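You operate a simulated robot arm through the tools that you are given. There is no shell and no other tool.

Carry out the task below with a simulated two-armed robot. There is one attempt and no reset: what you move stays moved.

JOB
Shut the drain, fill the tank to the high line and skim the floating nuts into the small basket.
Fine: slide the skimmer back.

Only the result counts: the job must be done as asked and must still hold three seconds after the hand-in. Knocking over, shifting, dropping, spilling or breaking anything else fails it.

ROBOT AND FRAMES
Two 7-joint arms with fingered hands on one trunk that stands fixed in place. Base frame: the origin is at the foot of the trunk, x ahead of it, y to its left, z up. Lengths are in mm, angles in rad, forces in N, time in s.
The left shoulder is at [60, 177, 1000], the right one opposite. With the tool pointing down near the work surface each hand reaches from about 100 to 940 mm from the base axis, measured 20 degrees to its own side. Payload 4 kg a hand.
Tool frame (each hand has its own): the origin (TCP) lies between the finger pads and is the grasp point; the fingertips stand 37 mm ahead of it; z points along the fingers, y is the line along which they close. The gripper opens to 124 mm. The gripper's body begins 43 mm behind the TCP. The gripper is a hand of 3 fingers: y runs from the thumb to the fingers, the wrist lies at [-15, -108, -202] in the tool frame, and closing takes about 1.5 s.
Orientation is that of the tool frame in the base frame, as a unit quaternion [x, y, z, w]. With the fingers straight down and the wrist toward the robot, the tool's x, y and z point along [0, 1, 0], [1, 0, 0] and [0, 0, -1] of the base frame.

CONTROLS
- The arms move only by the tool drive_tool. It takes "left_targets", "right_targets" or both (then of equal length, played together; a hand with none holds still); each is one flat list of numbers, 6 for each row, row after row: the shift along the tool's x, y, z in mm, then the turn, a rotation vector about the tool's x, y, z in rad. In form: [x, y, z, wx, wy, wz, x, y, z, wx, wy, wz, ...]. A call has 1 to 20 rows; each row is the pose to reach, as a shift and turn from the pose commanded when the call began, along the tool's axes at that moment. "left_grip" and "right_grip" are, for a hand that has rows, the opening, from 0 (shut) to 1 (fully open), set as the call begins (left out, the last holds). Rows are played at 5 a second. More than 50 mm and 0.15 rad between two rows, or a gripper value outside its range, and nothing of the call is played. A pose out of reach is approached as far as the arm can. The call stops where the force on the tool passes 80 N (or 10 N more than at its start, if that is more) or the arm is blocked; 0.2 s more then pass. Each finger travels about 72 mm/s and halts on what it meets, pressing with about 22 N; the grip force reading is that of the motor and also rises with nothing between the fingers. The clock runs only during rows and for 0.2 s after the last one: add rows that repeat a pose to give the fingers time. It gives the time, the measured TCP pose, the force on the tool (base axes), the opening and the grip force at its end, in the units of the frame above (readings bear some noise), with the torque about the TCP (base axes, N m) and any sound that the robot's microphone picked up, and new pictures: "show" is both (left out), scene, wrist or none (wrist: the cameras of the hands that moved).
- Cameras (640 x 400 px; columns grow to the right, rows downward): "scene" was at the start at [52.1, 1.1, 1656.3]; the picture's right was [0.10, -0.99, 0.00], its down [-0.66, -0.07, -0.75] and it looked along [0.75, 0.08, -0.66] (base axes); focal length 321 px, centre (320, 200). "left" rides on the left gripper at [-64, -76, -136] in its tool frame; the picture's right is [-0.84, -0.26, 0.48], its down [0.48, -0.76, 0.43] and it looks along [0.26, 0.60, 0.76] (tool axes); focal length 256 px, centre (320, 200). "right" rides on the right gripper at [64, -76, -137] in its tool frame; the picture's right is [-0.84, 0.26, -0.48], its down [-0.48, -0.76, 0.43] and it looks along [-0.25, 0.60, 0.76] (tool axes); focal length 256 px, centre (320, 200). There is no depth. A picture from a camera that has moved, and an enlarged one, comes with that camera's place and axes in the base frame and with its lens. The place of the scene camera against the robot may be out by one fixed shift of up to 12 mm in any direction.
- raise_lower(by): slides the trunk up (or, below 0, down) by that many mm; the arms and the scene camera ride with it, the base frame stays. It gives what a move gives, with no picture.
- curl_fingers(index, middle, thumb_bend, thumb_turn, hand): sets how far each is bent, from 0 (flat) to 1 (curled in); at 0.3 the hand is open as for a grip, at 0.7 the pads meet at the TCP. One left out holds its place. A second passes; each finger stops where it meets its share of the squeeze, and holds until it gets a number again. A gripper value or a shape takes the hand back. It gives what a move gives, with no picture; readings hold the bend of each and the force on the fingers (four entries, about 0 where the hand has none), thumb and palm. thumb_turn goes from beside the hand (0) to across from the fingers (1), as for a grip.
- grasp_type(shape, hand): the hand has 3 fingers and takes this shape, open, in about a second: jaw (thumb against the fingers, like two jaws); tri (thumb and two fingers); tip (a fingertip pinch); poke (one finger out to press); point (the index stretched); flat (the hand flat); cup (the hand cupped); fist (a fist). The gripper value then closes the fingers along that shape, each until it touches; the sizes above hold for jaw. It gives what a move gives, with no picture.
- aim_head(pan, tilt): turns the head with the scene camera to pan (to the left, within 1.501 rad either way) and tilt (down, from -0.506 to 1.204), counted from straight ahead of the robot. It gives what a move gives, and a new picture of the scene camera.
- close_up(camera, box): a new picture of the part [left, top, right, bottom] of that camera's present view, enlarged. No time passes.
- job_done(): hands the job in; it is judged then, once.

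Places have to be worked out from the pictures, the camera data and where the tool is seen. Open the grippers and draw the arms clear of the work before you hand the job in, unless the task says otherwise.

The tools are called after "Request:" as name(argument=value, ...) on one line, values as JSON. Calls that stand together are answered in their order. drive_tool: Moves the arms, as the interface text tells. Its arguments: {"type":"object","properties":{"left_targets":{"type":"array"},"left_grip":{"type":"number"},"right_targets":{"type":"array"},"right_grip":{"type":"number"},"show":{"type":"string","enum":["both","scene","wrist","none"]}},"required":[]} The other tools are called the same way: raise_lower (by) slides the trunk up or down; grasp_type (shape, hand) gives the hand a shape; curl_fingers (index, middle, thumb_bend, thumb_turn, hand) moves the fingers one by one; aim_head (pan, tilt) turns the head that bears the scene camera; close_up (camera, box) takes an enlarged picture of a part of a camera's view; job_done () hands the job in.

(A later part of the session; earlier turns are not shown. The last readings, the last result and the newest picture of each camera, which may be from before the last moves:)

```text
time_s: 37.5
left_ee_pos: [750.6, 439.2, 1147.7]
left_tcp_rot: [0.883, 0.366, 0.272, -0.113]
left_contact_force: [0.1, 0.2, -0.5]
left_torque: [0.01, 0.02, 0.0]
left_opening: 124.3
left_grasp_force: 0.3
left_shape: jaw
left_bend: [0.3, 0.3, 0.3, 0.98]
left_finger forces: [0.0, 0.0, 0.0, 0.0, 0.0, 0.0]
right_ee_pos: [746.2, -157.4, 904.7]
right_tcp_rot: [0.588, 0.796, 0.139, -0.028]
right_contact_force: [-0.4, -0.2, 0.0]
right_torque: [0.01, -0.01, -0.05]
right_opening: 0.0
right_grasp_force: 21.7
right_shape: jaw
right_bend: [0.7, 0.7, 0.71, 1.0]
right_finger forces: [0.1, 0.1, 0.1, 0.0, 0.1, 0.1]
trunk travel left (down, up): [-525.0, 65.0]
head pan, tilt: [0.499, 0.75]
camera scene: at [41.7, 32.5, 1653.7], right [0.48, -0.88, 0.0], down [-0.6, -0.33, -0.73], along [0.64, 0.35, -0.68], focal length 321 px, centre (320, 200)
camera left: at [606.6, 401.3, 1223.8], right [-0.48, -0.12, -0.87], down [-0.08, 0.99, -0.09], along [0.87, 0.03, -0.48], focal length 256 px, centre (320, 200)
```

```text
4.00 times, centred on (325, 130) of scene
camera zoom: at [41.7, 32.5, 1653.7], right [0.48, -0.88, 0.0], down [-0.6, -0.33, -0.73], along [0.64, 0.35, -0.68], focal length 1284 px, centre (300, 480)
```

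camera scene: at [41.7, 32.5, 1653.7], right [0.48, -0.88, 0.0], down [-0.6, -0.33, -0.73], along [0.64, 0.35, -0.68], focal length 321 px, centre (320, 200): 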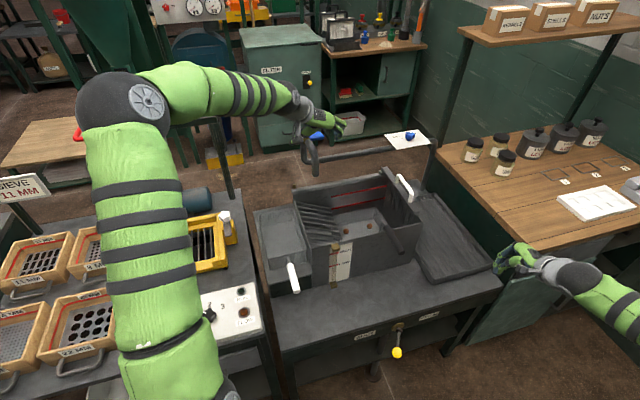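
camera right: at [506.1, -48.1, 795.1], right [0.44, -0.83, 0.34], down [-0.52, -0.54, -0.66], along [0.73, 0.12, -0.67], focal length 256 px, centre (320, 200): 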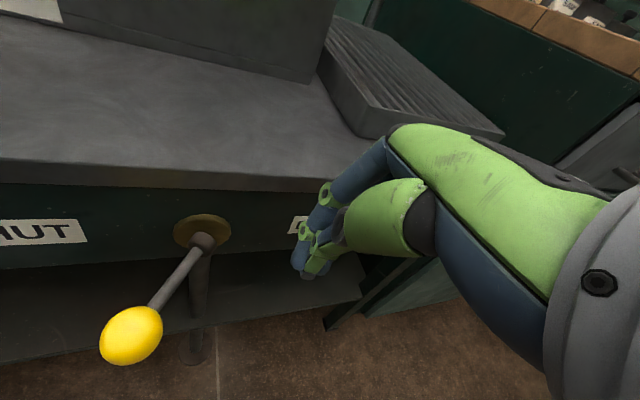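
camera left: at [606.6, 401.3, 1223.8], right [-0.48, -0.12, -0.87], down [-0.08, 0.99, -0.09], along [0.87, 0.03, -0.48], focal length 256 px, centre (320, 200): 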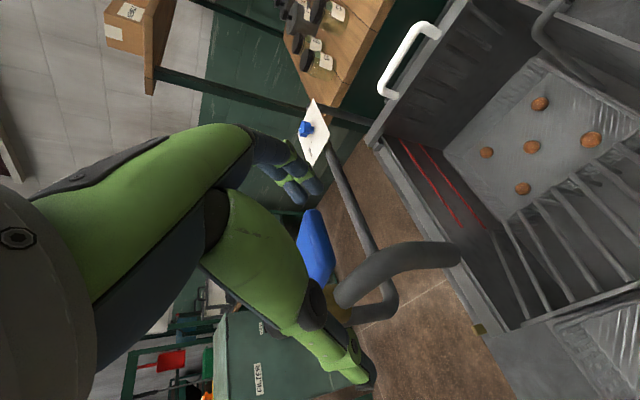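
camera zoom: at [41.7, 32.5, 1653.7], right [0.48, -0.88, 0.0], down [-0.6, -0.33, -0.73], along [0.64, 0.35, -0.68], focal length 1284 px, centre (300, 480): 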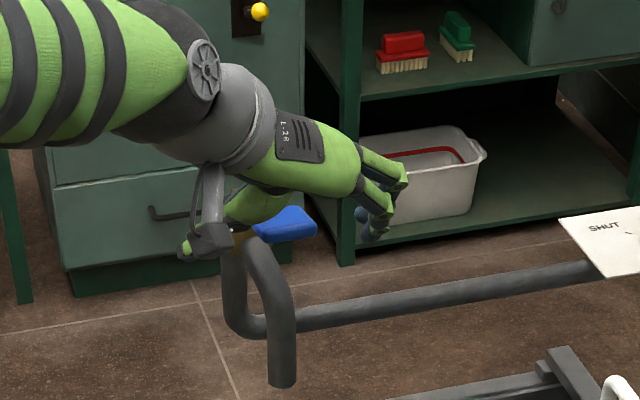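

The paddle sits between the thumb and fingers. I'll close on its sides and give the fingers time.

Request:
drive_tool(left_targets=[0, 0, 0, 0, 0, 0, 0, 0, 0, 0, 0, 0, 0, 0, 0, 0, 0, 0, 0, 0, 0, 0, 0, 0, 0, 0, 0, 0, 0, 0, 0, 0, 0, 0, 0, 0, 0, 0, 0, 0, 0, 0], left_grip=0, show="both")

Request:
close_up(camera="scene", box=[270, 80, 380, 180])

Request:
close_up(camera="left", box=[240, 160, 400, 320])

```text
time_s: 39.1
left_ee_pos: [751.0, 439.3, 1146.6]
left_tcp_rot: [0.883, 0.365, 0.272, -0.113]
left_contact_force: [-6.0, 2.2, -3.5]
left_torque: [-0.08, 0.14, -0.26]
left_opening: 52.5
left_grasp_force: 22.3
left_shape: jaw
left_bend: [0.7, 0.58, 0.5, 1.0]
left_finger forces: [15.0, 5.8, 0.0, 0.0, 25.8, 0.0]
right_ee_pos: [745.3, -157.4, 906.0]
right_tcp_rot: [0.588, 0.796, 0.139, -0.028]
right_contact_force: [-0.4, -0.7, 0.1]
right_torque: [0.01, -0.02, 0.02]
right_opening: 0.0
right_grasp_force: 22.1
right_shape: jaw
right_bend: [0.7, 0.7, 0.71, 1.0]
right_finger forces: [0.1, 0.0, 0.0, 0.1, 0.1, 0.0]
trunk travel left (down, up): [-525.0, 65.0]
head pan, tilt: [0.499, 0.75]
camera scene: at [40.8, 32.7, 1653.6], right [0.48, -0.88, 0.0], down [-0.6, -0.33, -0.73], along [0.64, 0.35, -0.68], focal length 321 px, centre (320, 200)
camera left: at [605.4, 401.6, 1223.7], right [-0.48, -0.12, -0.87], down [-0.08, 0.99, -0.09], along [0.87, 0.03, -0.49], focal length 256 px, centre (320, 200)
```

scene: 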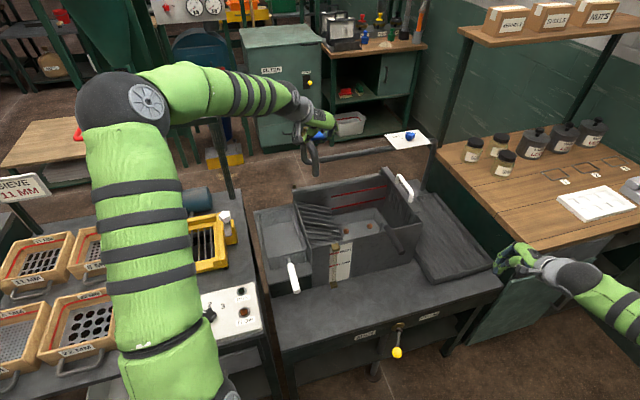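
left: 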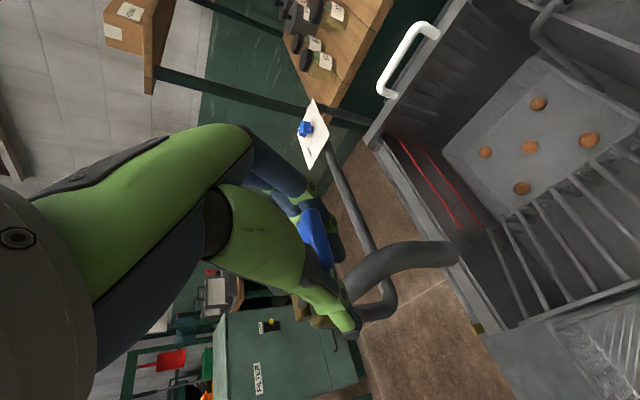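

```text
4.00 times, centred on (325, 130) of scene
camera zoom: at [40.8, 32.7, 1653.6], right [0.48, -0.88, 0.0], down [-0.6, -0.33, -0.73], along [0.64, 0.35, -0.68], focal length 1284 px, centre (300, 480)
```

zoom: 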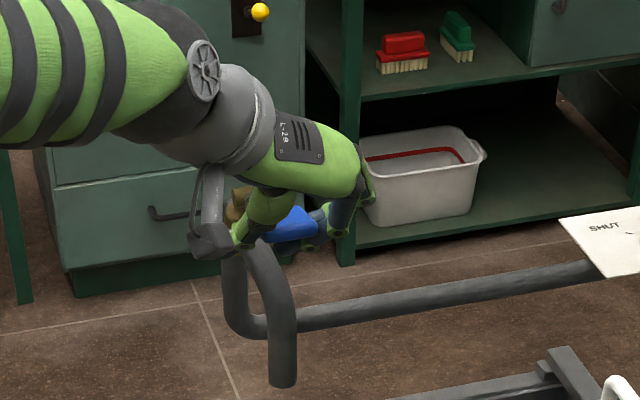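

```text
2.50 times, centred on (320, 240) of left
camera zoom: at [605.4, 401.6, 1223.7], right [-0.48, -0.12, -0.87], down [-0.08, 0.99, -0.09], along [0.87, 0.03, -0.49], focal length 640 px, centre (320, 100)
```

zoom: 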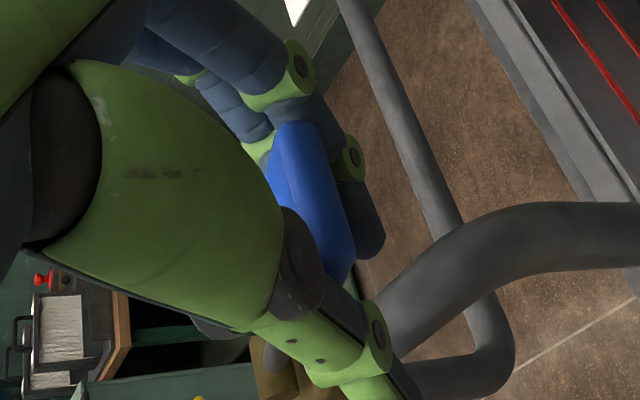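

The hand holds the paddle (opening 52 mm). I'll test the lever's direction with a small 10 mm lift first, watching force and water.

Request:
drive_tool(left_targets=[2.8, 0, -4.1, 0, 0, 0, 5.6, 0, -8.2, 0, 0, 0], show="both")

Request:
close_up(camera="scene", box=[270, 80, 380, 260])

```text
time_s: 39.7
left_ee_pos: [750.5, 439.4, 1150.1]
left_tcp_rot: [0.885, 0.365, 0.267, -0.114]
left_contact_force: [-10.0, -6.5, -35.3]
left_torque: [-0.05, 0.36, -0.39]
left_opening: 52.2
left_grasp_force: 21.9
left_shape: jaw
left_bend: [0.7, 0.58, 0.51, 0.98]
left_finger forces: [22.9, 15.3, 0.0, 0.1, 19.9, 0.1]
right_ee_pos: [747.5, -158.1, 903.1]
right_tcp_rot: [0.588, 0.796, 0.138, -0.027]
right_contact_force: [-0.4, 0.4, 0.3]
right_torque: [-0.02, 0.06, -0.01]
right_opening: 0.1
right_grasp_force: 22.0
right_shape: jaw
right_bend: [0.7, 0.7, 0.71, 1.0]
right_finger forces: [0.1, 0.0, 0.1, 0.0, 0.0, 0.1]
trunk travel left (down, up): [-525.0, 65.0]
head pan, tilt: [0.499, 0.75]
camera scene: at [43.2, 33.2, 1653.0], right [0.48, -0.88, 0.0], down [-0.6, -0.33, -0.73], along [0.64, 0.35, -0.68], focal length 321 px, centre (320, 200)
camera left: at [606.7, 403.7, 1228.7], right [-0.49, -0.12, -0.86], down [-0.08, 0.99, -0.09], along [0.87, 0.03, -0.5], focal length 256 px, centre (320, 200)
```

scene: 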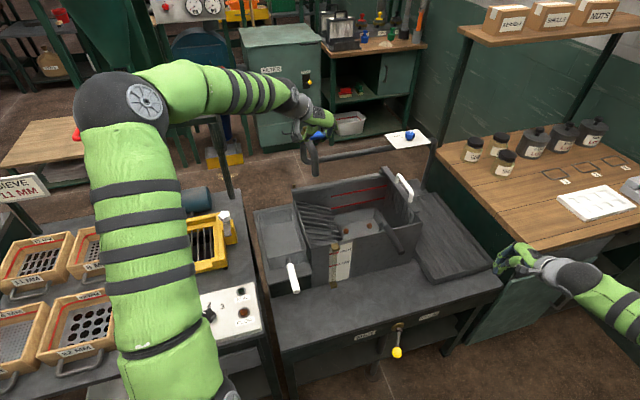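
left: 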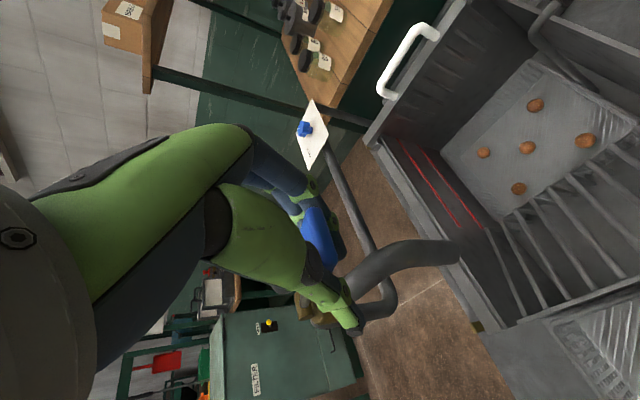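

```text
2.22 times, centred on (325, 170) of scene
camera zoom: at [43.2, 33.2, 1653.0], right [0.48, -0.88, 0.0], down [-0.6, -0.33, -0.73], along [0.64, 0.35, -0.68], focal length 713 px, centre (309, 267)
```

zoom: 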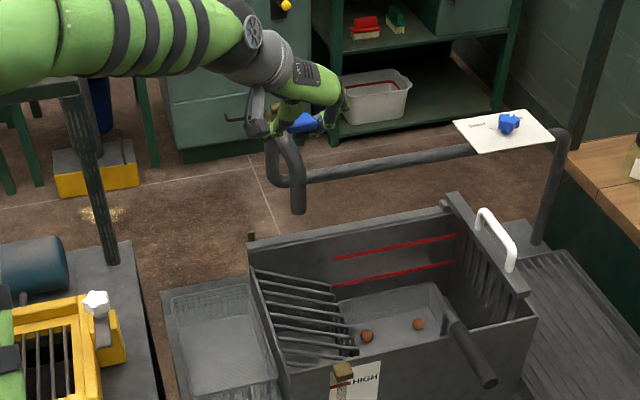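

Lifting met 35 N with almost no travel, so the lever is at its upper stop (closed). I'll press it down instead: back to neutral and then about 8 mm lower.

Request:
drive_tool(left_targets=[-2.8, 0, 4.1, 0, 0, 0, -5.6, 0, 8.2, 0, 0, 0, -8, 0, 11.6, 0, 0, 0, -10.2, 0, 14.8, 0, 0, 0], show="both")

Request:
close_up(camera="scene", box=[270, 80, 380, 260])

```text
time_s: 40.7
left_ee_pos: [750.9, 440.0, 1144.0]
left_tcp_rot: [0.882, 0.365, 0.277, -0.113]
left_contact_force: [-18.0, -11.4, 6.8]
left_torque: [-0.12, 0.2, -0.28]
left_opening: 52.9
left_grasp_force: 22.2
left_shape: jaw
left_bend: [0.7, 0.58, 0.51, 0.99]
left_finger forces: [15.7, 5.2, 0.0, 0.1, 27.3, 0.1]
right_ee_pos: [744.1, -159.4, 906.3]
right_tcp_rot: [0.588, 0.796, 0.14, -0.027]
right_contact_force: [0.3, 0.2, 0.4]
right_torque: [-0.01, -0.04, 0.02]
right_opening: 0.0
right_grasp_force: 22.0
right_shape: jaw
right_bend: [0.7, 0.7, 0.71, 1.0]
right_finger forces: [0.0, 0.1, 0.1, 0.1, 0.0, 0.0]
trunk travel left (down, up): [-525.0, 65.0]
head pan, tilt: [0.499, 0.75]
camera scene: at [38.3, 30.3, 1654.2], right [0.48, -0.88, 0.0], down [-0.6, -0.33, -0.73], along [0.64, 0.35, -0.68], focal length 321 px, centre (320, 200)
camera left: at [604.6, 403.0, 1219.2], right [-0.47, -0.11, -0.87], down [-0.08, 0.99, -0.09], along [0.88, 0.03, -0.48], focal length 256 px, centre (320, 200)
```

scene: 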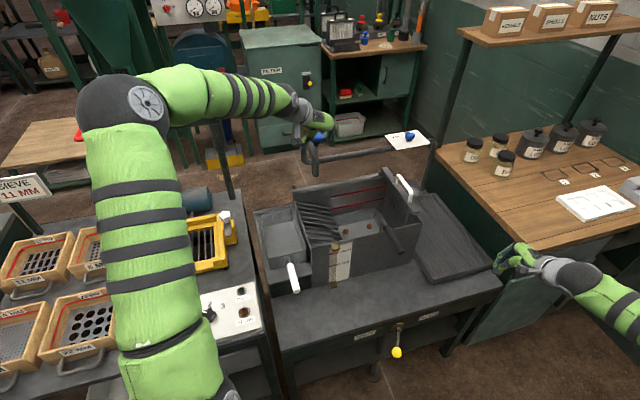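
left: 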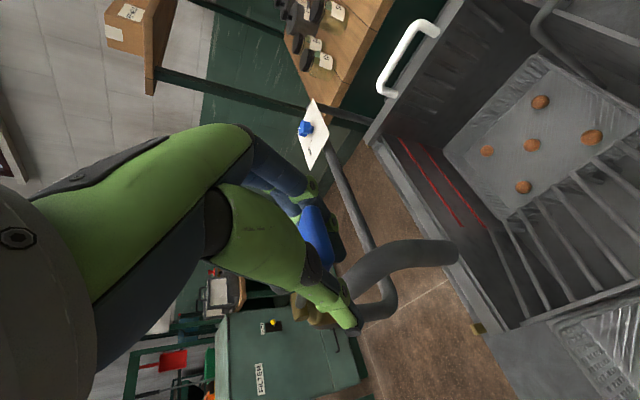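

```text
2.22 times, centred on (325, 170) of scene
camera zoom: at [38.3, 30.3, 1654.2], right [0.48, -0.88, 0.0], down [-0.6, -0.33, -0.73], along [0.64, 0.35, -0.68], focal length 713 px, centre (309, 267)
```

zoom: 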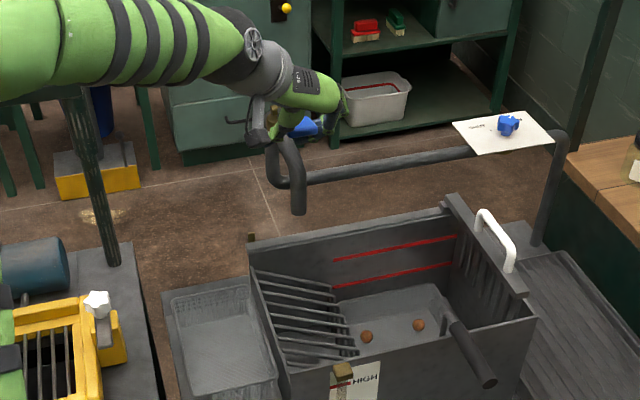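

The reaction is now purely along the lever, with almost nothing across it. So the lever is free to go down and only needs the hand to follow its arc outward. I'll follow the arc down a little more and look for water.

Request:
drive_tool(left_targets=[-4, 0, 0.5, 0, 0, 0, -7.5, 0, 2.1, 0, 0, 0, -9.5, 0, 4.3, 0, 0, 0], show="both")

Request:
close_up(camera="scene", box=[270, 80, 380, 260])

```text
time_s: 41.5
left_ee_pos: [747.0, 438.9, 1131.8]
left_tcp_rot: [0.882, 0.367, 0.274, -0.114]
left_contact_force: [-6.1, -8.0, 6.1]
left_torque: [0.02, 0.04, 0.11]
left_opening: 52.5
left_grasp_force: 22.4
left_shape: jaw
left_bend: [0.7, 0.6, 0.51, 0.99]
left_finger forces: [19.5, 1.5, 0.1, 0.0, 22.8, 0.1]
right_ee_pos: [744.3, -159.6, 905.9]
right_tcp_rot: [0.588, 0.796, 0.139, -0.028]
right_contact_force: [0.6, 0.8, -0.8]
right_torque: [-0.01, 0.0, 0.04]
right_opening: 0.1
right_grasp_force: 21.8
right_shape: jaw
right_bend: [0.7, 0.7, 0.71, 1.0]
right_finger forces: [0.0, 0.0, 0.1, 0.0, 0.1, 0.0]
trunk travel left (down, up): [-525.0, 65.0]
head pan, tilt: [0.499, 0.75]
camera scene: at [40.3, 31.1, 1653.8], right [0.48, -0.88, 0.0], down [-0.6, -0.33, -0.73], along [0.64, 0.35, -0.68], focal length 321 px, centre (320, 200)
camera left: at [601.9, 400.8, 1207.9], right [-0.48, -0.11, -0.87], down [-0.08, 0.99, -0.09], along [0.88, 0.03, -0.48], focal length 256 px, centre (320, 200)
```

scene: 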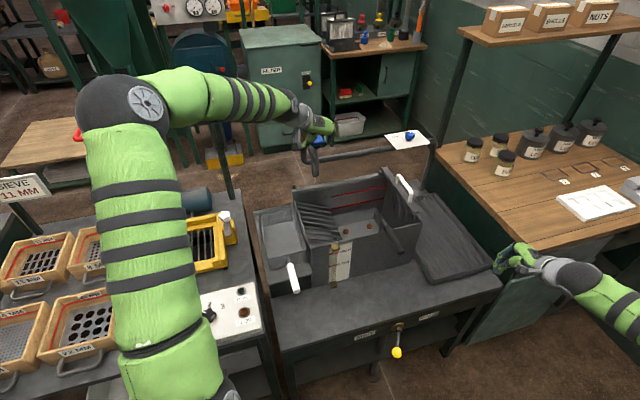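
left: 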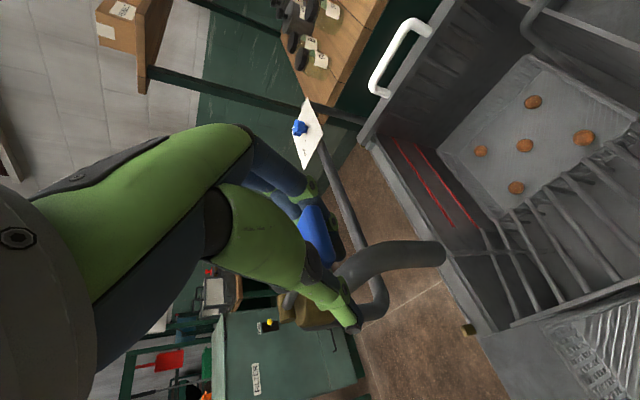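

```text
2.22 times, centred on (325, 170) of scene
camera zoom: at [40.3, 31.1, 1653.8], right [0.48, -0.88, 0.0], down [-0.6, -0.33, -0.73], along [0.64, 0.35, -0.68], focal length 713 px, centre (309, 267)
```

zoom: 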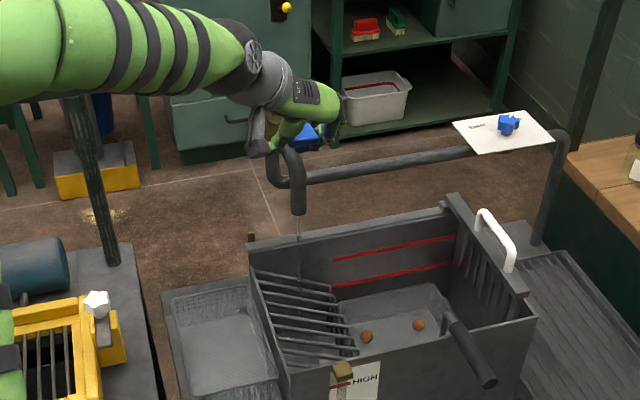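

A thin stream now falls from the spout into the tank. I'll enlarge to check where it lands and read the gauge.

Request:
close_up(camera="scene", box=[280, 140, 360, 240])

Request:
close_up(camera="scene", box=[320, 230, 370, 290])

```text
4.00 times, centred on (320, 190) of scene
camera zoom: at [40.3, 31.1, 1653.8], right [0.48, -0.88, 0.0], down [-0.6, -0.33, -0.73], along [0.64, 0.35, -0.68], focal length 1284 px, centre (320, 240)
```

zoom: 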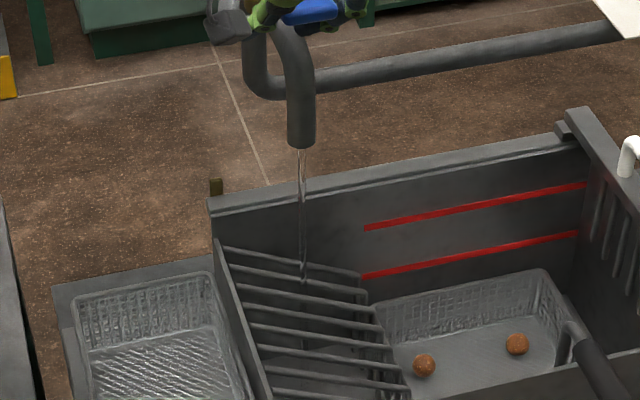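

```text
6.67 times, centred on (345, 260) of scene
camera zoom: at [40.3, 31.1, 1653.8], right [0.48, -0.88, 0.0], down [-0.6, -0.33, -0.73], along [0.64, 0.35, -0.68], focal length 2140 px, centre (153, -200)
```

zoom: 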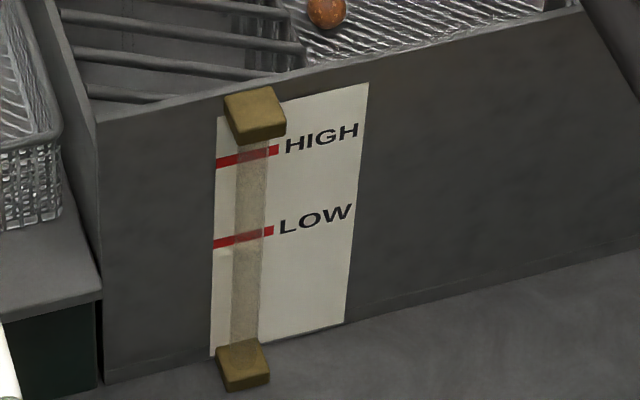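

The stream lands inside the tank, between the ramp rods, and the gauge is readable from the head camera. I'll open further along the arc and hold for two seconds to gauge the fill rate.

Request:
drive_tool(left_targets=[-3.3, 0, 3.9, 0, 0, 0, -6.6, 0, 7.7, 0, 0, 0, -6.6, 0, 7.7, 0, 0, 0, -6.6, 0, 7.7, 0, 0, 0, -6.6, 0, 7.7, 0, 0, 0, -6.6, 0, 7.7, 0, 0, 0, -6.6, 0, 7.7, 0, 0, 0, -6.6, 0, 7.7, 0, 0, 0], show="scene")

Request:
close_up(camera="scene", box=[280, 140, 360, 240])

Request:
close_up(camera="scene", box=[320, 230, 370, 290])

```text
time_s: 43.3
left_ee_pos: [744.7, 438.9, 1121.1]
left_tcp_rot: [0.883, 0.365, 0.273, -0.113]
left_contact_force: [-4.9, -8.2, 5.1]
left_torque: [0.08, -0.03, 0.22]
left_opening: 52.2
left_grasp_force: 22.3
left_shape: jaw
left_bend: [0.7, 0.61, 0.52, 0.99]
left_finger forces: [20.7, 0.0, 0.1, 0.1, 21.4, 0.1]
right_ee_pos: [745.5, -158.7, 905.3]
right_tcp_rot: [0.588, 0.796, 0.139, -0.027]
right_contact_force: [0.6, -0.6, -0.2]
right_torque: [-0.03, 0.0, 0.01]
right_opening: 0.0
right_grasp_force: 22.1
right_shape: jaw
right_bend: [0.7, 0.7, 0.71, 1.0]
right_finger forces: [0.1, 0.1, 0.0, 0.0, 0.0, 0.1]
trunk travel left (down, up): [-525.0, 65.0]
head pan, tilt: [0.499, 0.75]
camera scene: at [40.3, 31.0, 1653.8], right [0.48, -0.88, 0.0], down [-0.6, -0.33, -0.73], along [0.64, 0.35, -0.68], focal length 321 px, centre (320, 200)
```

scene: 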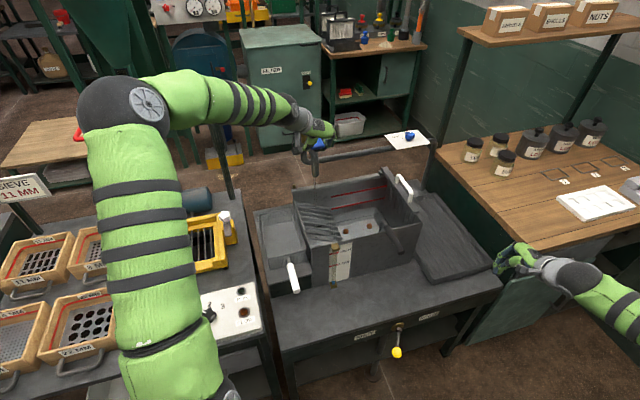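

```text
4.00 times, centred on (320, 190) of scene
camera zoom: at [40.3, 31.0, 1653.8], right [0.48, -0.88, 0.0], down [-0.6, -0.33, -0.73], along [0.64, 0.35, -0.68], focal length 1284 px, centre (320, 240)
```

zoom: 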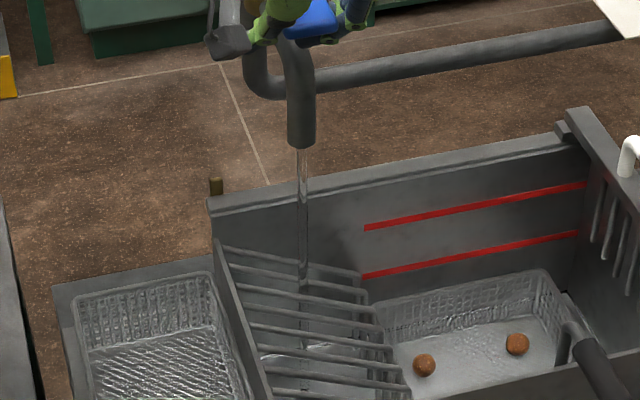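

```text
6.67 times, centred on (345, 260) of scene
camera zoom: at [40.3, 31.0, 1653.8], right [0.48, -0.88, 0.0], down [-0.6, -0.33, -0.73], along [0.64, 0.35, -0.68], focal length 2140 px, centre (153, -200)
```

zoom: 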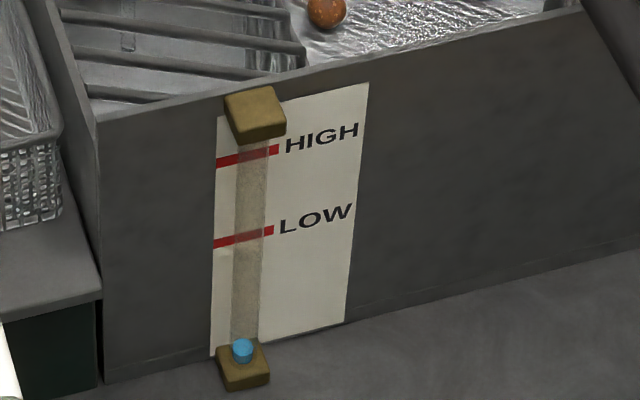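

The gauge shows blue rising from the bottom. The rate is moderate, so I'll hold this opening for another four seconds and read it again.

Request:
drive_tool(left_targets=[0, 0, 0, 0, 0, 0, 0, 0, 0, 0, 0, 0, 0, 0, 0, 0, 0, 0, 0, 0, 0, 0, 0, 0, 0, 0, 0, 0, 0, 0, 0, 0, 0, 0, 0, 0, 0, 0, 0, 0, 0, 0, 0, 0, 0, 0, 0, 0, 0, 0, 0, 0, 0, 0, 0, 0, 0, 0, 0, 0, 0, 0, 0, 0, 0, 0, 0, 0, 0, 0, 0, 0, 0, 0, 0, 0, 0, 0, 0, 0, 0, 0, 0, 0, 0, 0, 0, 0, 0, 0, 0, 0, 0, 0, 0, 0, 0, 0, 0, 0, 0, 0, 0, 0, 0, 0, 0, 0, 0, 0, 0, 0, 0, 0, 0, 0, 0, 0, 0, 0], show="scene")

Request:
close_up(camera="scene", box=[280, 140, 400, 240])

Request:
close_up(camera="scene", box=[320, 230, 370, 290])

```text
time_s: 47.5
left_ee_pos: [746.7, 437.6, 1121.7]
left_tcp_rot: [0.882, 0.366, 0.273, -0.114]
left_contact_force: [-4.6, -6.2, 4.8]
left_torque: [0.09, -0.07, 0.2]
left_opening: 52.5
left_grasp_force: 21.8
left_shape: jaw
left_bend: [0.7, 0.61, 0.52, 0.99]
left_finger forces: [20.6, 0.2, 0.0, 0.1, 21.7, 0.0]
right_ee_pos: [745.0, -158.4, 905.4]
right_tcp_rot: [0.588, 0.796, 0.139, -0.027]
right_contact_force: [0.1, 0.4, 0.0]
right_torque: [-0.01, -0.03, 0.02]
right_opening: 0.2
right_grasp_force: 22.0
right_shape: jaw
right_bend: [0.7, 0.7, 0.71, 1.0]
right_finger forces: [0.0, 0.1, 0.0, 0.1, 0.0, 0.1]
trunk travel left (down, up): [-525.0, 65.0]
head pan, tilt: [0.499, 0.75]
camera scene: at [40.3, 31.0, 1653.8], right [0.48, -0.88, 0.0], down [-0.6, -0.33, -0.73], along [0.64, 0.35, -0.68], focal length 321 px, centre (320, 200)
```

scene: 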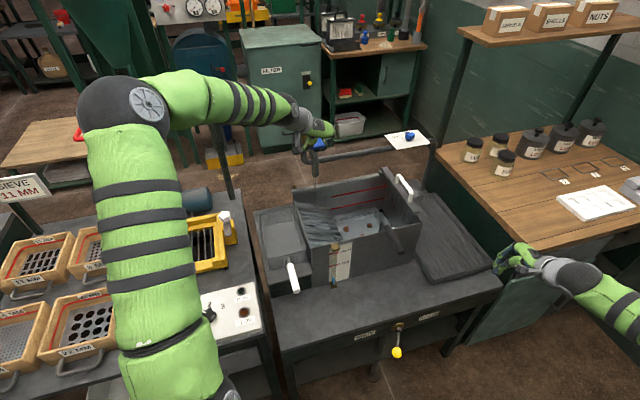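

```text
4.00 times, centred on (340, 190) of scene
camera zoom: at [40.3, 31.0, 1653.8], right [0.48, -0.88, 0.0], down [-0.6, -0.33, -0.73], along [0.64, 0.35, -0.68], focal length 1284 px, centre (240, 240)
```

zoom: 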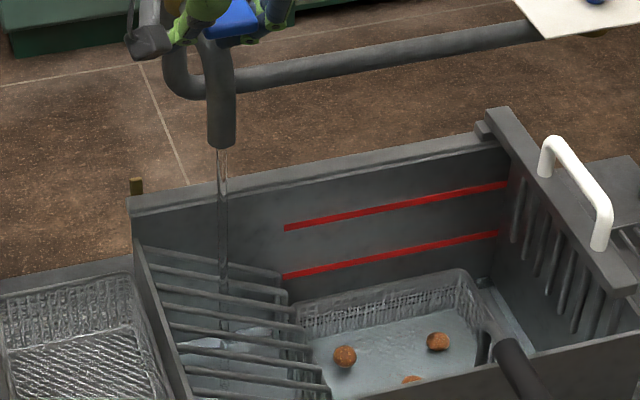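

```text
6.67 times, centred on (345, 260) of scene
camera zoom: at [40.3, 31.0, 1653.8], right [0.48, -0.88, 0.0], down [-0.6, -0.33, -0.73], along [0.64, 0.35, -0.68], focal length 2140 px, centre (153, -200)
```

zoom: 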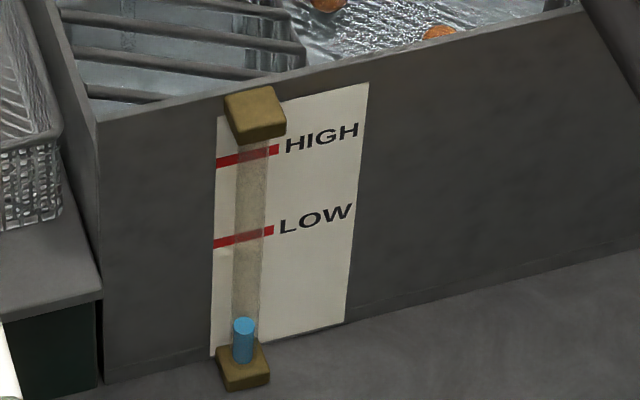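

The level rose about 22 px in 4 s, with about 167 px left to HIGH. I'll open the tap a bit more and hold another 4 s.

Request:
drive_tool(left_targets=[-2.6, 0, 3.7, 0, 0, 0, -5.1, 0, 7.4, 0, 0, 0, -5.1, 0, 7.4, 0, 0, 0, -5.1, 0, 7.4, 0, 0, 0, -5.1, 0, 7.4, 0, 0, 0, -5.1, 0, 7.4, 0, 0, 0, -5.1, 0, 7.4, 0, 0, 0, -5.1, 0, 7.4, 0, 0, 0, -5.1, 0, 7.4, 0, 0, 0, -5.1, 0, 7.4, 0, 0, 0, -5.1, 0, 7.4, 0, 0, 0, -5.1, 0, 7.4, 0, 0, 0, -5.1, 0, 7.4, 0, 0, 0, -5.1, 0, 7.4, 0, 0, 0, -5.1, 0, 7.4, 0, 0, 0, -5.1, 0, 7.4, 0, 0, 0, -5.1, 0, 7.4, 0, 0, 0, -5.1, 0, 7.4, 0, 0, 0], show="none")

Request:
close_up(camera="scene", box=[280, 140, 400, 240])

Request:
close_up(camera="scene", box=[320, 230, 370, 290])

```text
time_s: 51.3
left_ee_pos: [745.7, 437.2, 1113.9]
left_tcp_rot: [0.882, 0.365, 0.275, -0.114]
left_contact_force: [2.7, -7.2, 23.0]
left_torque: [0.26, -0.06, 0.39]
left_opening: 53.6
left_grasp_force: 22.3
left_shape: jaw
left_bend: [0.72, 0.61, 0.52, 0.99]
left_finger forces: [47.3, 0.1, 0.0, 0.1, 25.6, 0.0]
right_ee_pos: [745.5, -159.3, 906.0]
right_tcp_rot: [0.588, 0.796, 0.14, -0.026]
right_contact_force: [0.2, 0.3, 0.7]
right_torque: [-0.01, 0.03, -0.02]
right_opening: 0.0
right_grasp_force: 22.0
right_shape: jaw
right_bend: [0.7, 0.7, 0.71, 1.0]
right_finger forces: [0.1, 0.1, 0.0, 0.0, 0.0, 0.0]
trunk travel left (down, up): [-525.0, 65.0]
head pan, tilt: [0.499, 0.75]
```

```text
4.00 times, centred on (340, 190) of scene
camera zoom: at [39.6, 30.1, 1653.8], right [0.48, -0.88, 0.0], down [-0.6, -0.33, -0.73], along [0.64, 0.35, -0.68], focal length 1284 px, centre (240, 240)
```

zoom: 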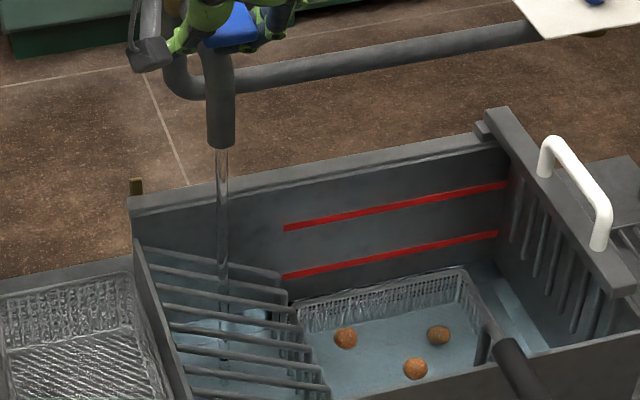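

```text
6.67 times, centred on (345, 260) of scene
camera zoom: at [39.6, 30.1, 1653.8], right [0.48, -0.88, 0.0], down [-0.6, -0.33, -0.73], along [0.64, 0.35, -0.68], focal length 2140 px, centre (153, -200)
```

zoom: 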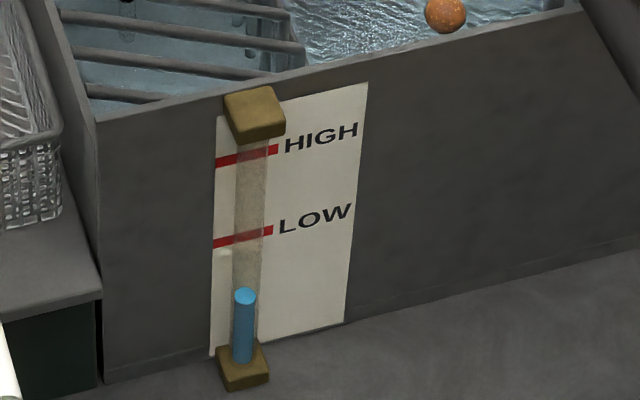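

Level is at about y≈295 and rising near 8 px/s, but the hand now feels 23 N upward, so it is at the lower end. I'll ease up 4 mm and hold 4 s more.

Request:
drive_tool(left_targets=[2.3, 0, -3.3, 0, 0, 0, 2.3, 0, -3.3, 0, 0, 0, 2.3, 0, -3.3, 0, 0, 0, 2.3, 0, -3.3, 0, 0, 0, 2.3, 0, -3.3, 0, 0, 0, 2.3, 0, -3.3, 0, 0, 0, 2.3, 0, -3.3, 0, 0, 0, 2.3, 0, -3.3, 0, 0, 0, 2.3, 0, -3.3, 0, 0, 0, 2.3, 0, -3.3, 0, 0, 0, 2.3, 0, -3.3, 0, 0, 0, 2.3, 0, -3.3, 0, 0, 0, 2.3, 0, -3.3, 0, 0, 0, 2.3, 0, -3.3, 0, 0, 0, 2.3, 0, -3.3, 0, 0, 0, 2.3, 0, -3.3, 0, 0, 0, 2.3, 0, -3.3, 0, 0, 0, 2.3, 0, -3.3, 0, 0, 0, 2.3, 0, -3.3, 0, 0, 0, 2.3, 0, -3.3, 0, 0, 0], show="none")

Request:
close_up(camera="scene", box=[320, 230, 370, 290])

Request:
close_up(camera="scene", box=[280, 140, 400, 240])

```text
time_s: 55.5
left_ee_pos: [745.3, 439.3, 1115.7]
left_tcp_rot: [0.882, 0.366, 0.274, -0.114]
left_contact_force: [-0.1, -6.8, 10.0]
left_torque: [0.1, 0.04, 0.32]
left_opening: 52.7
left_grasp_force: 22.0
left_shape: jaw
left_bend: [0.71, 0.61, 0.52, 0.99]
left_finger forces: [30.4, 0.0, 0.1, 0.0, 21.5, 0.0]
right_ee_pos: [745.2, -159.6, 905.4]
right_tcp_rot: [0.588, 0.796, 0.139, -0.028]
right_contact_force: [-0.1, 0.1, 0.0]
right_torque: [-0.01, 0.0, 0.01]
right_opening: 0.0
right_grasp_force: 21.9
right_shape: jaw
right_bend: [0.7, 0.7, 0.71, 1.0]
right_finger forces: [0.0, 0.0, 0.0, 0.0, 0.0, 0.0]
trunk travel left (down, up): [-525.0, 65.0]
head pan, tilt: [0.499, 0.75]
```

```text
6.67 times, centred on (345, 260) of scene
camera zoom: at [40.5, 30.8, 1653.8], right [0.48, -0.88, 0.0], down [-0.6, -0.33, -0.73], along [0.64, 0.35, -0.68], focal length 2140 px, centre (153, -200)
```

zoom: 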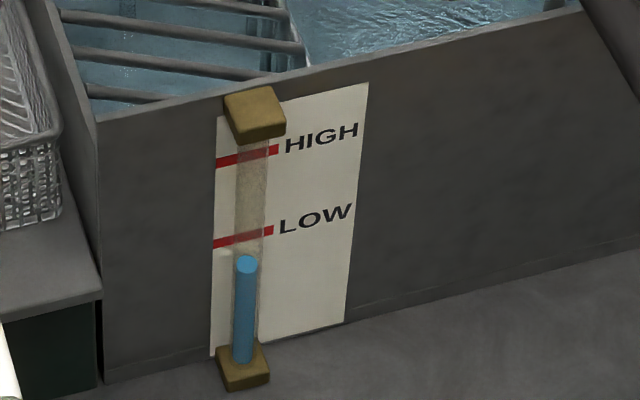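

```text
4.00 times, centred on (340, 190) of scene
camera zoom: at [40.5, 30.8, 1653.8], right [0.48, -0.88, 0.0], down [-0.6, -0.33, -0.73], along [0.64, 0.35, -0.68], focal length 1284 px, centre (240, 240)
```

zoom: 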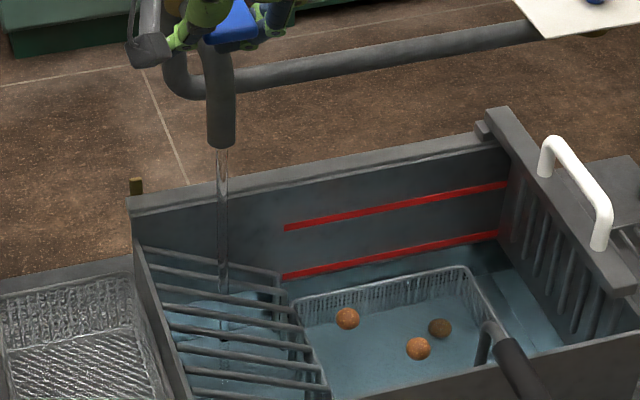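

Level is at y≈264 and HIGH at about 157, so roughly 14 s remain. I'll hold 4 s more.

Request:
drive_tool(left_targets=[0, 0, 0, 0, 0, 0, 0, 0, 0, 0, 0, 0, 0, 0, 0, 0, 0, 0, 0, 0, 0, 0, 0, 0, 0, 0, 0, 0, 0, 0, 0, 0, 0, 0, 0, 0, 0, 0, 0, 0, 0, 0, 0, 0, 0, 0, 0, 0, 0, 0, 0, 0, 0, 0, 0, 0, 0, 0, 0, 0, 0, 0, 0, 0, 0, 0, 0, 0, 0, 0, 0, 0, 0, 0, 0, 0, 0, 0, 0, 0, 0, 0, 0, 0, 0, 0, 0, 0, 0, 0, 0, 0, 0, 0, 0, 0, 0, 0, 0, 0, 0, 0, 0, 0, 0, 0, 0, 0, 0, 0, 0, 0, 0, 0, 0, 0, 0, 0, 0, 0], show="none")

Request:
close_up(camera="scene", box=[320, 230, 370, 290])

Request:
close_up(camera="scene", box=[280, 140, 400, 240])

```text
time_s: 59.7
left_ee_pos: [745.2, 438.2, 1116.5]
left_tcp_rot: [0.883, 0.365, 0.274, -0.113]
left_contact_force: [0.0, -6.6, 9.1]
left_torque: [0.08, 0.0, 0.34]
left_opening: 52.6
left_grasp_force: 21.5
left_shape: jaw
left_bend: [0.71, 0.61, 0.52, 0.99]
left_finger forces: [30.3, 0.0, 0.0, 0.0, 21.6, 0.1]
right_ee_pos: [745.2, -159.6, 904.9]
right_tcp_rot: [0.588, 0.796, 0.138, -0.028]
right_contact_force: [0.2, -1.1, 0.0]
right_torque: [0.03, 0.02, 0.03]
right_opening: 0.0
right_grasp_force: 21.7
right_shape: jaw
right_bend: [0.7, 0.7, 0.71, 1.0]
right_finger forces: [0.1, 0.0, 0.1, 0.0, 0.0, 0.0]
trunk travel left (down, up): [-525.0, 65.0]
head pan, tilt: [0.499, 0.75]
```

```text
6.67 times, centred on (345, 260) of scene
camera zoom: at [40.5, 30.8, 1653.8], right [0.48, -0.88, 0.0], down [-0.6, -0.33, -0.73], along [0.64, 0.35, -0.68], focal length 2140 px, centre (153, -200)
```

zoom: 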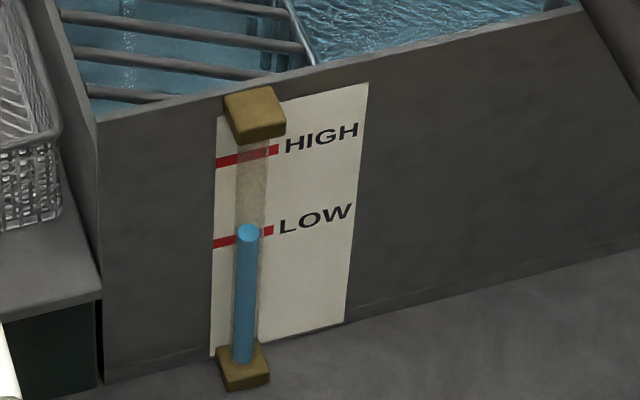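

```text
4.00 times, centred on (340, 190) of scene
camera zoom: at [40.5, 30.8, 1653.8], right [0.48, -0.88, 0.0], down [-0.6, -0.33, -0.73], along [0.64, 0.35, -0.68], focal length 1284 px, centre (240, 240)
```

zoom: 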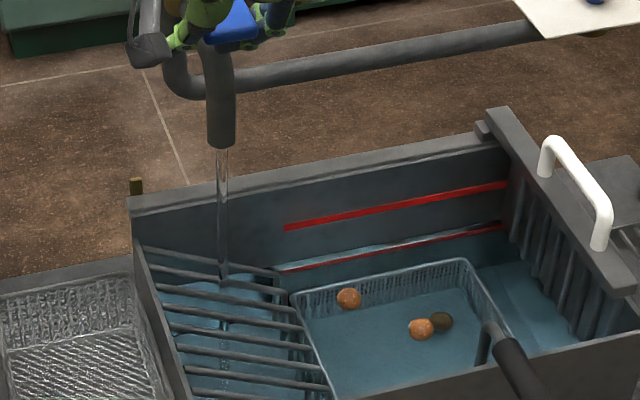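

The gauge level has just passed LOW. I'll compare it with the waterline on the inner back-wall marks to check for parallax.

Request:
close_up(camera="scene", box=[345, 180, 410, 215])

Request:
close_up(camera="scene", box=[325, 240, 350, 275])

Request:
close_up(camera="left", box=[360, 60, 640, 330])

```text
9.85 times, centred on (378, 198) of scene
camera zoom: at [40.5, 30.8, 1653.8], right [0.48, -0.88, 0.0], down [-0.6, -0.33, -0.73], along [0.64, 0.35, -0.68], focal length 3161 px, centre (-246, 225)
```

zoom: 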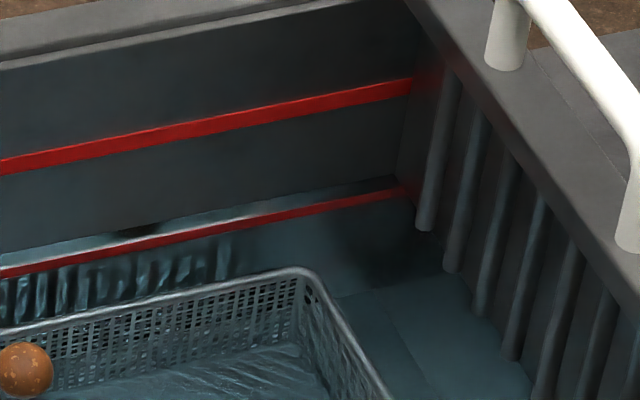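

```text
11.43 times, centred on (338, 258) of scene
camera zoom: at [40.5, 30.8, 1653.8], right [0.48, -0.88, 0.0], down [-0.6, -0.33, -0.73], along [0.64, 0.35, -0.68], focal length 3669 px, centre (120, -457)
```

zoom: 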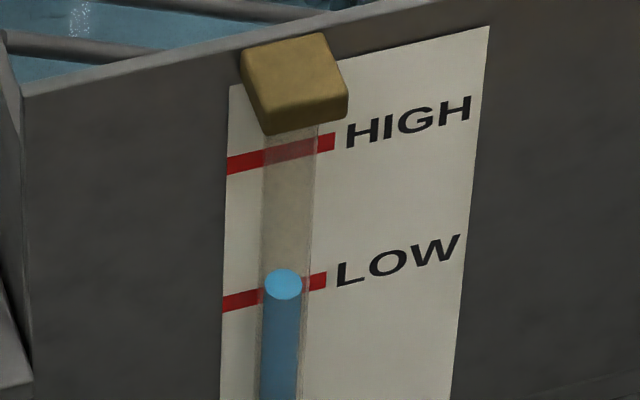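

```text
1.48 times, centred on (500, 195) of left
camera zoom: at [599.6, 399.8, 1192.8], right [-0.48, -0.11, -0.87], down [-0.08, 0.99, -0.09], along [0.88, 0.03, -0.48], focal length 379 px, centre (53, 207)
```

zoom: 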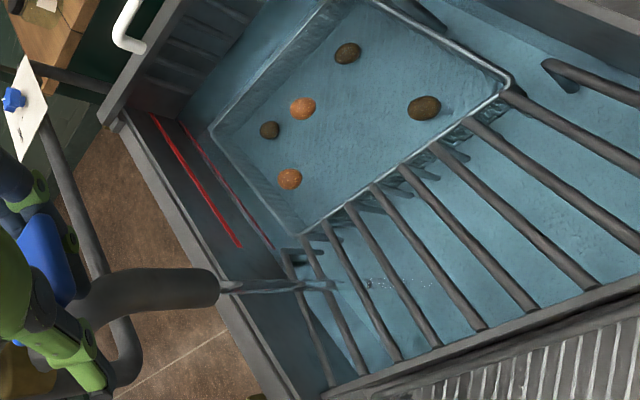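

The gauge and the inner marks agree: the level is 2–3 mm above LOW. Two nuts are floating and three have sunk into the tray. HIGH is about 10 s away at this rate, so I'll hold another 4 s.

Request:
drive_tool(left_targets=[0, 0, 0, 0, 0, 0, 0, 0, 0, 0, 0, 0, 0, 0, 0, 0, 0, 0, 0, 0, 0, 0, 0, 0, 0, 0, 0, 0, 0, 0, 0, 0, 0, 0, 0, 0, 0, 0, 0, 0, 0, 0, 0, 0, 0, 0, 0, 0, 0, 0, 0, 0, 0, 0, 0, 0, 0, 0, 0, 0, 0, 0, 0, 0, 0, 0, 0, 0, 0, 0, 0, 0, 0, 0, 0, 0, 0, 0, 0, 0, 0, 0, 0, 0, 0, 0, 0, 0, 0, 0, 0, 0, 0, 0, 0, 0, 0, 0, 0, 0, 0, 0, 0, 0, 0, 0, 0, 0, 0, 0, 0, 0, 0, 0, 0, 0, 0, 0, 0, 0], show="none")

Request:
close_up(camera="scene", box=[325, 240, 350, 275])

Request:
close_up(camera="scene", box=[280, 140, 400, 240])

```text
time_s: 63.9
left_ee_pos: [744.9, 438.0, 1116.3]
left_tcp_rot: [0.883, 0.365, 0.273, -0.113]
left_contact_force: [0.4, -7.1, 8.9]
left_torque: [0.09, 0.01, 0.34]
left_opening: 52.7
left_grasp_force: 21.9
left_shape: jaw
left_bend: [0.71, 0.61, 0.52, 0.99]
left_finger forces: [30.3, 0.1, 0.0, 0.0, 21.5, 0.1]
right_ee_pos: [745.4, -159.3, 905.1]
right_tcp_rot: [0.588, 0.796, 0.138, -0.028]
right_contact_force: [0.3, -0.4, 0.4]
right_torque: [0.0, 0.02, -0.01]
right_opening: 0.0
right_grasp_force: 22.0
right_shape: jaw
right_bend: [0.7, 0.7, 0.71, 1.0]
right_finger forces: [0.0, 0.0, 0.0, 0.1, 0.1, 0.0]
trunk travel left (down, up): [-525.0, 65.0]
head pan, tilt: [0.499, 0.75]
```

```text
11.43 times, centred on (338, 258) of scene
camera zoom: at [40.5, 30.8, 1653.8], right [0.48, -0.88, 0.0], down [-0.6, -0.33, -0.73], along [0.64, 0.35, -0.68], focal length 3669 px, centre (120, -457)
```

zoom: 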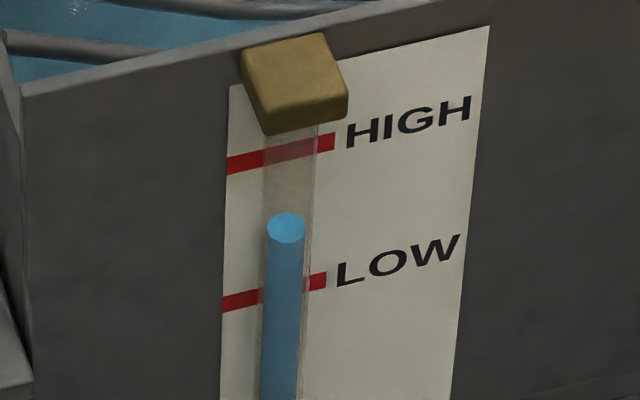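

```text
4.00 times, centred on (340, 190) of scene
camera zoom: at [40.5, 30.8, 1653.8], right [0.48, -0.88, 0.0], down [-0.6, -0.33, -0.73], along [0.64, 0.35, -0.68], focal length 1284 px, centre (240, 240)
```

zoom: 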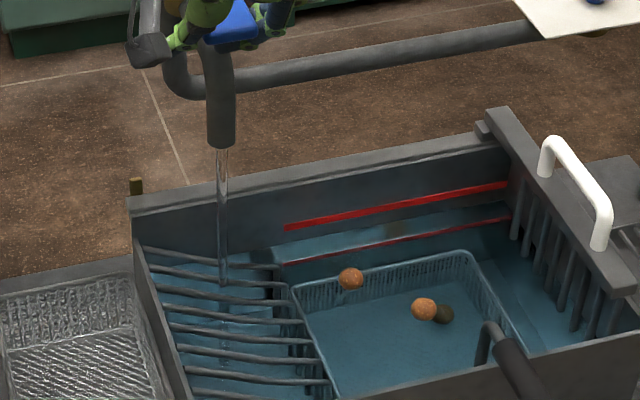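

Level at y≈228, rising about 13 px/s, with HIGH at ≈151. I'll hold 3 s more, then slow down for the finish.

Request:
drive_tool(left_targets=[0, 0, 0, 0, 0, 0, 0, 0, 0, 0, 0, 0, 0, 0, 0, 0, 0, 0, 0, 0, 0, 0, 0, 0, 0, 0, 0, 0, 0, 0, 0, 0, 0, 0, 0, 0, 0, 0, 0, 0, 0, 0, 0, 0, 0, 0, 0, 0, 0, 0, 0, 0, 0, 0, 0, 0, 0, 0, 0, 0, 0, 0, 0, 0, 0, 0, 0, 0, 0, 0, 0, 0, 0, 0, 0, 0, 0, 0, 0, 0, 0, 0, 0, 0], show="none")

Request:
close_up(camera="scene", box=[325, 240, 350, 275])

Request:
close_up(camera="scene", box=[345, 180, 410, 215])

```text
time_s: 66.9
left_ee_pos: [745.6, 437.1, 1116.9]
left_tcp_rot: [0.882, 0.366, 0.274, -0.113]
left_contact_force: [0.5, -6.7, 9.6]
left_torque: [0.08, 0.01, 0.3]
left_opening: 52.7
left_grasp_force: 22.4
left_shape: jaw
left_bend: [0.71, 0.61, 0.52, 0.99]
left_finger forces: [30.3, 0.0, 0.0, 0.0, 21.5, 0.0]
right_ee_pos: [746.0, -158.3, 905.3]
right_tcp_rot: [0.588, 0.796, 0.139, -0.027]
right_contact_force: [0.7, 0.4, -0.1]
right_torque: [0.03, -0.03, -0.02]
right_opening: 0.0
right_grasp_force: 21.8
right_shape: jaw
right_bend: [0.7, 0.7, 0.71, 1.0]
right_finger forces: [0.1, 0.0, 0.0, 0.0, 0.0, 0.0]
trunk travel left (down, up): [-525.0, 65.0]
head pan, tilt: [0.499, 0.75]
```

```text
11.43 times, centred on (338, 258) of scene
camera zoom: at [40.5, 30.8, 1653.8], right [0.48, -0.88, 0.0], down [-0.6, -0.33, -0.73], along [0.64, 0.35, -0.68], focal length 3669 px, centre (120, -457)
```

zoom: 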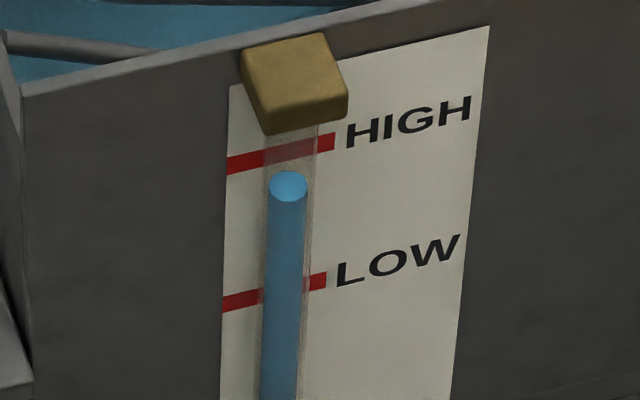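

```text
9.85 times, centred on (378, 198) of scene
camera zoom: at [40.5, 30.8, 1653.8], right [0.48, -0.88, 0.0], down [-0.6, -0.33, -0.73], along [0.64, 0.35, -0.68], focal length 3161 px, centre (-246, 225)
```

zoom: 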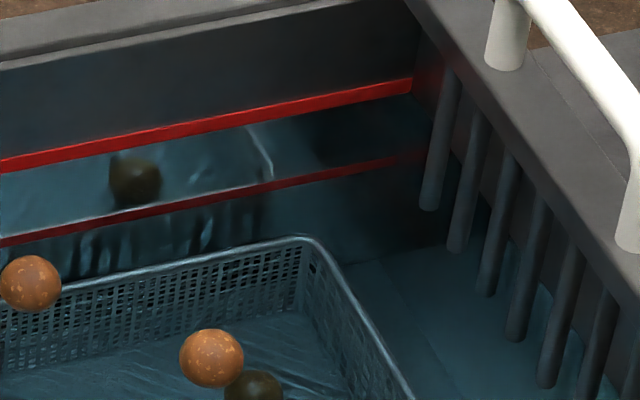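

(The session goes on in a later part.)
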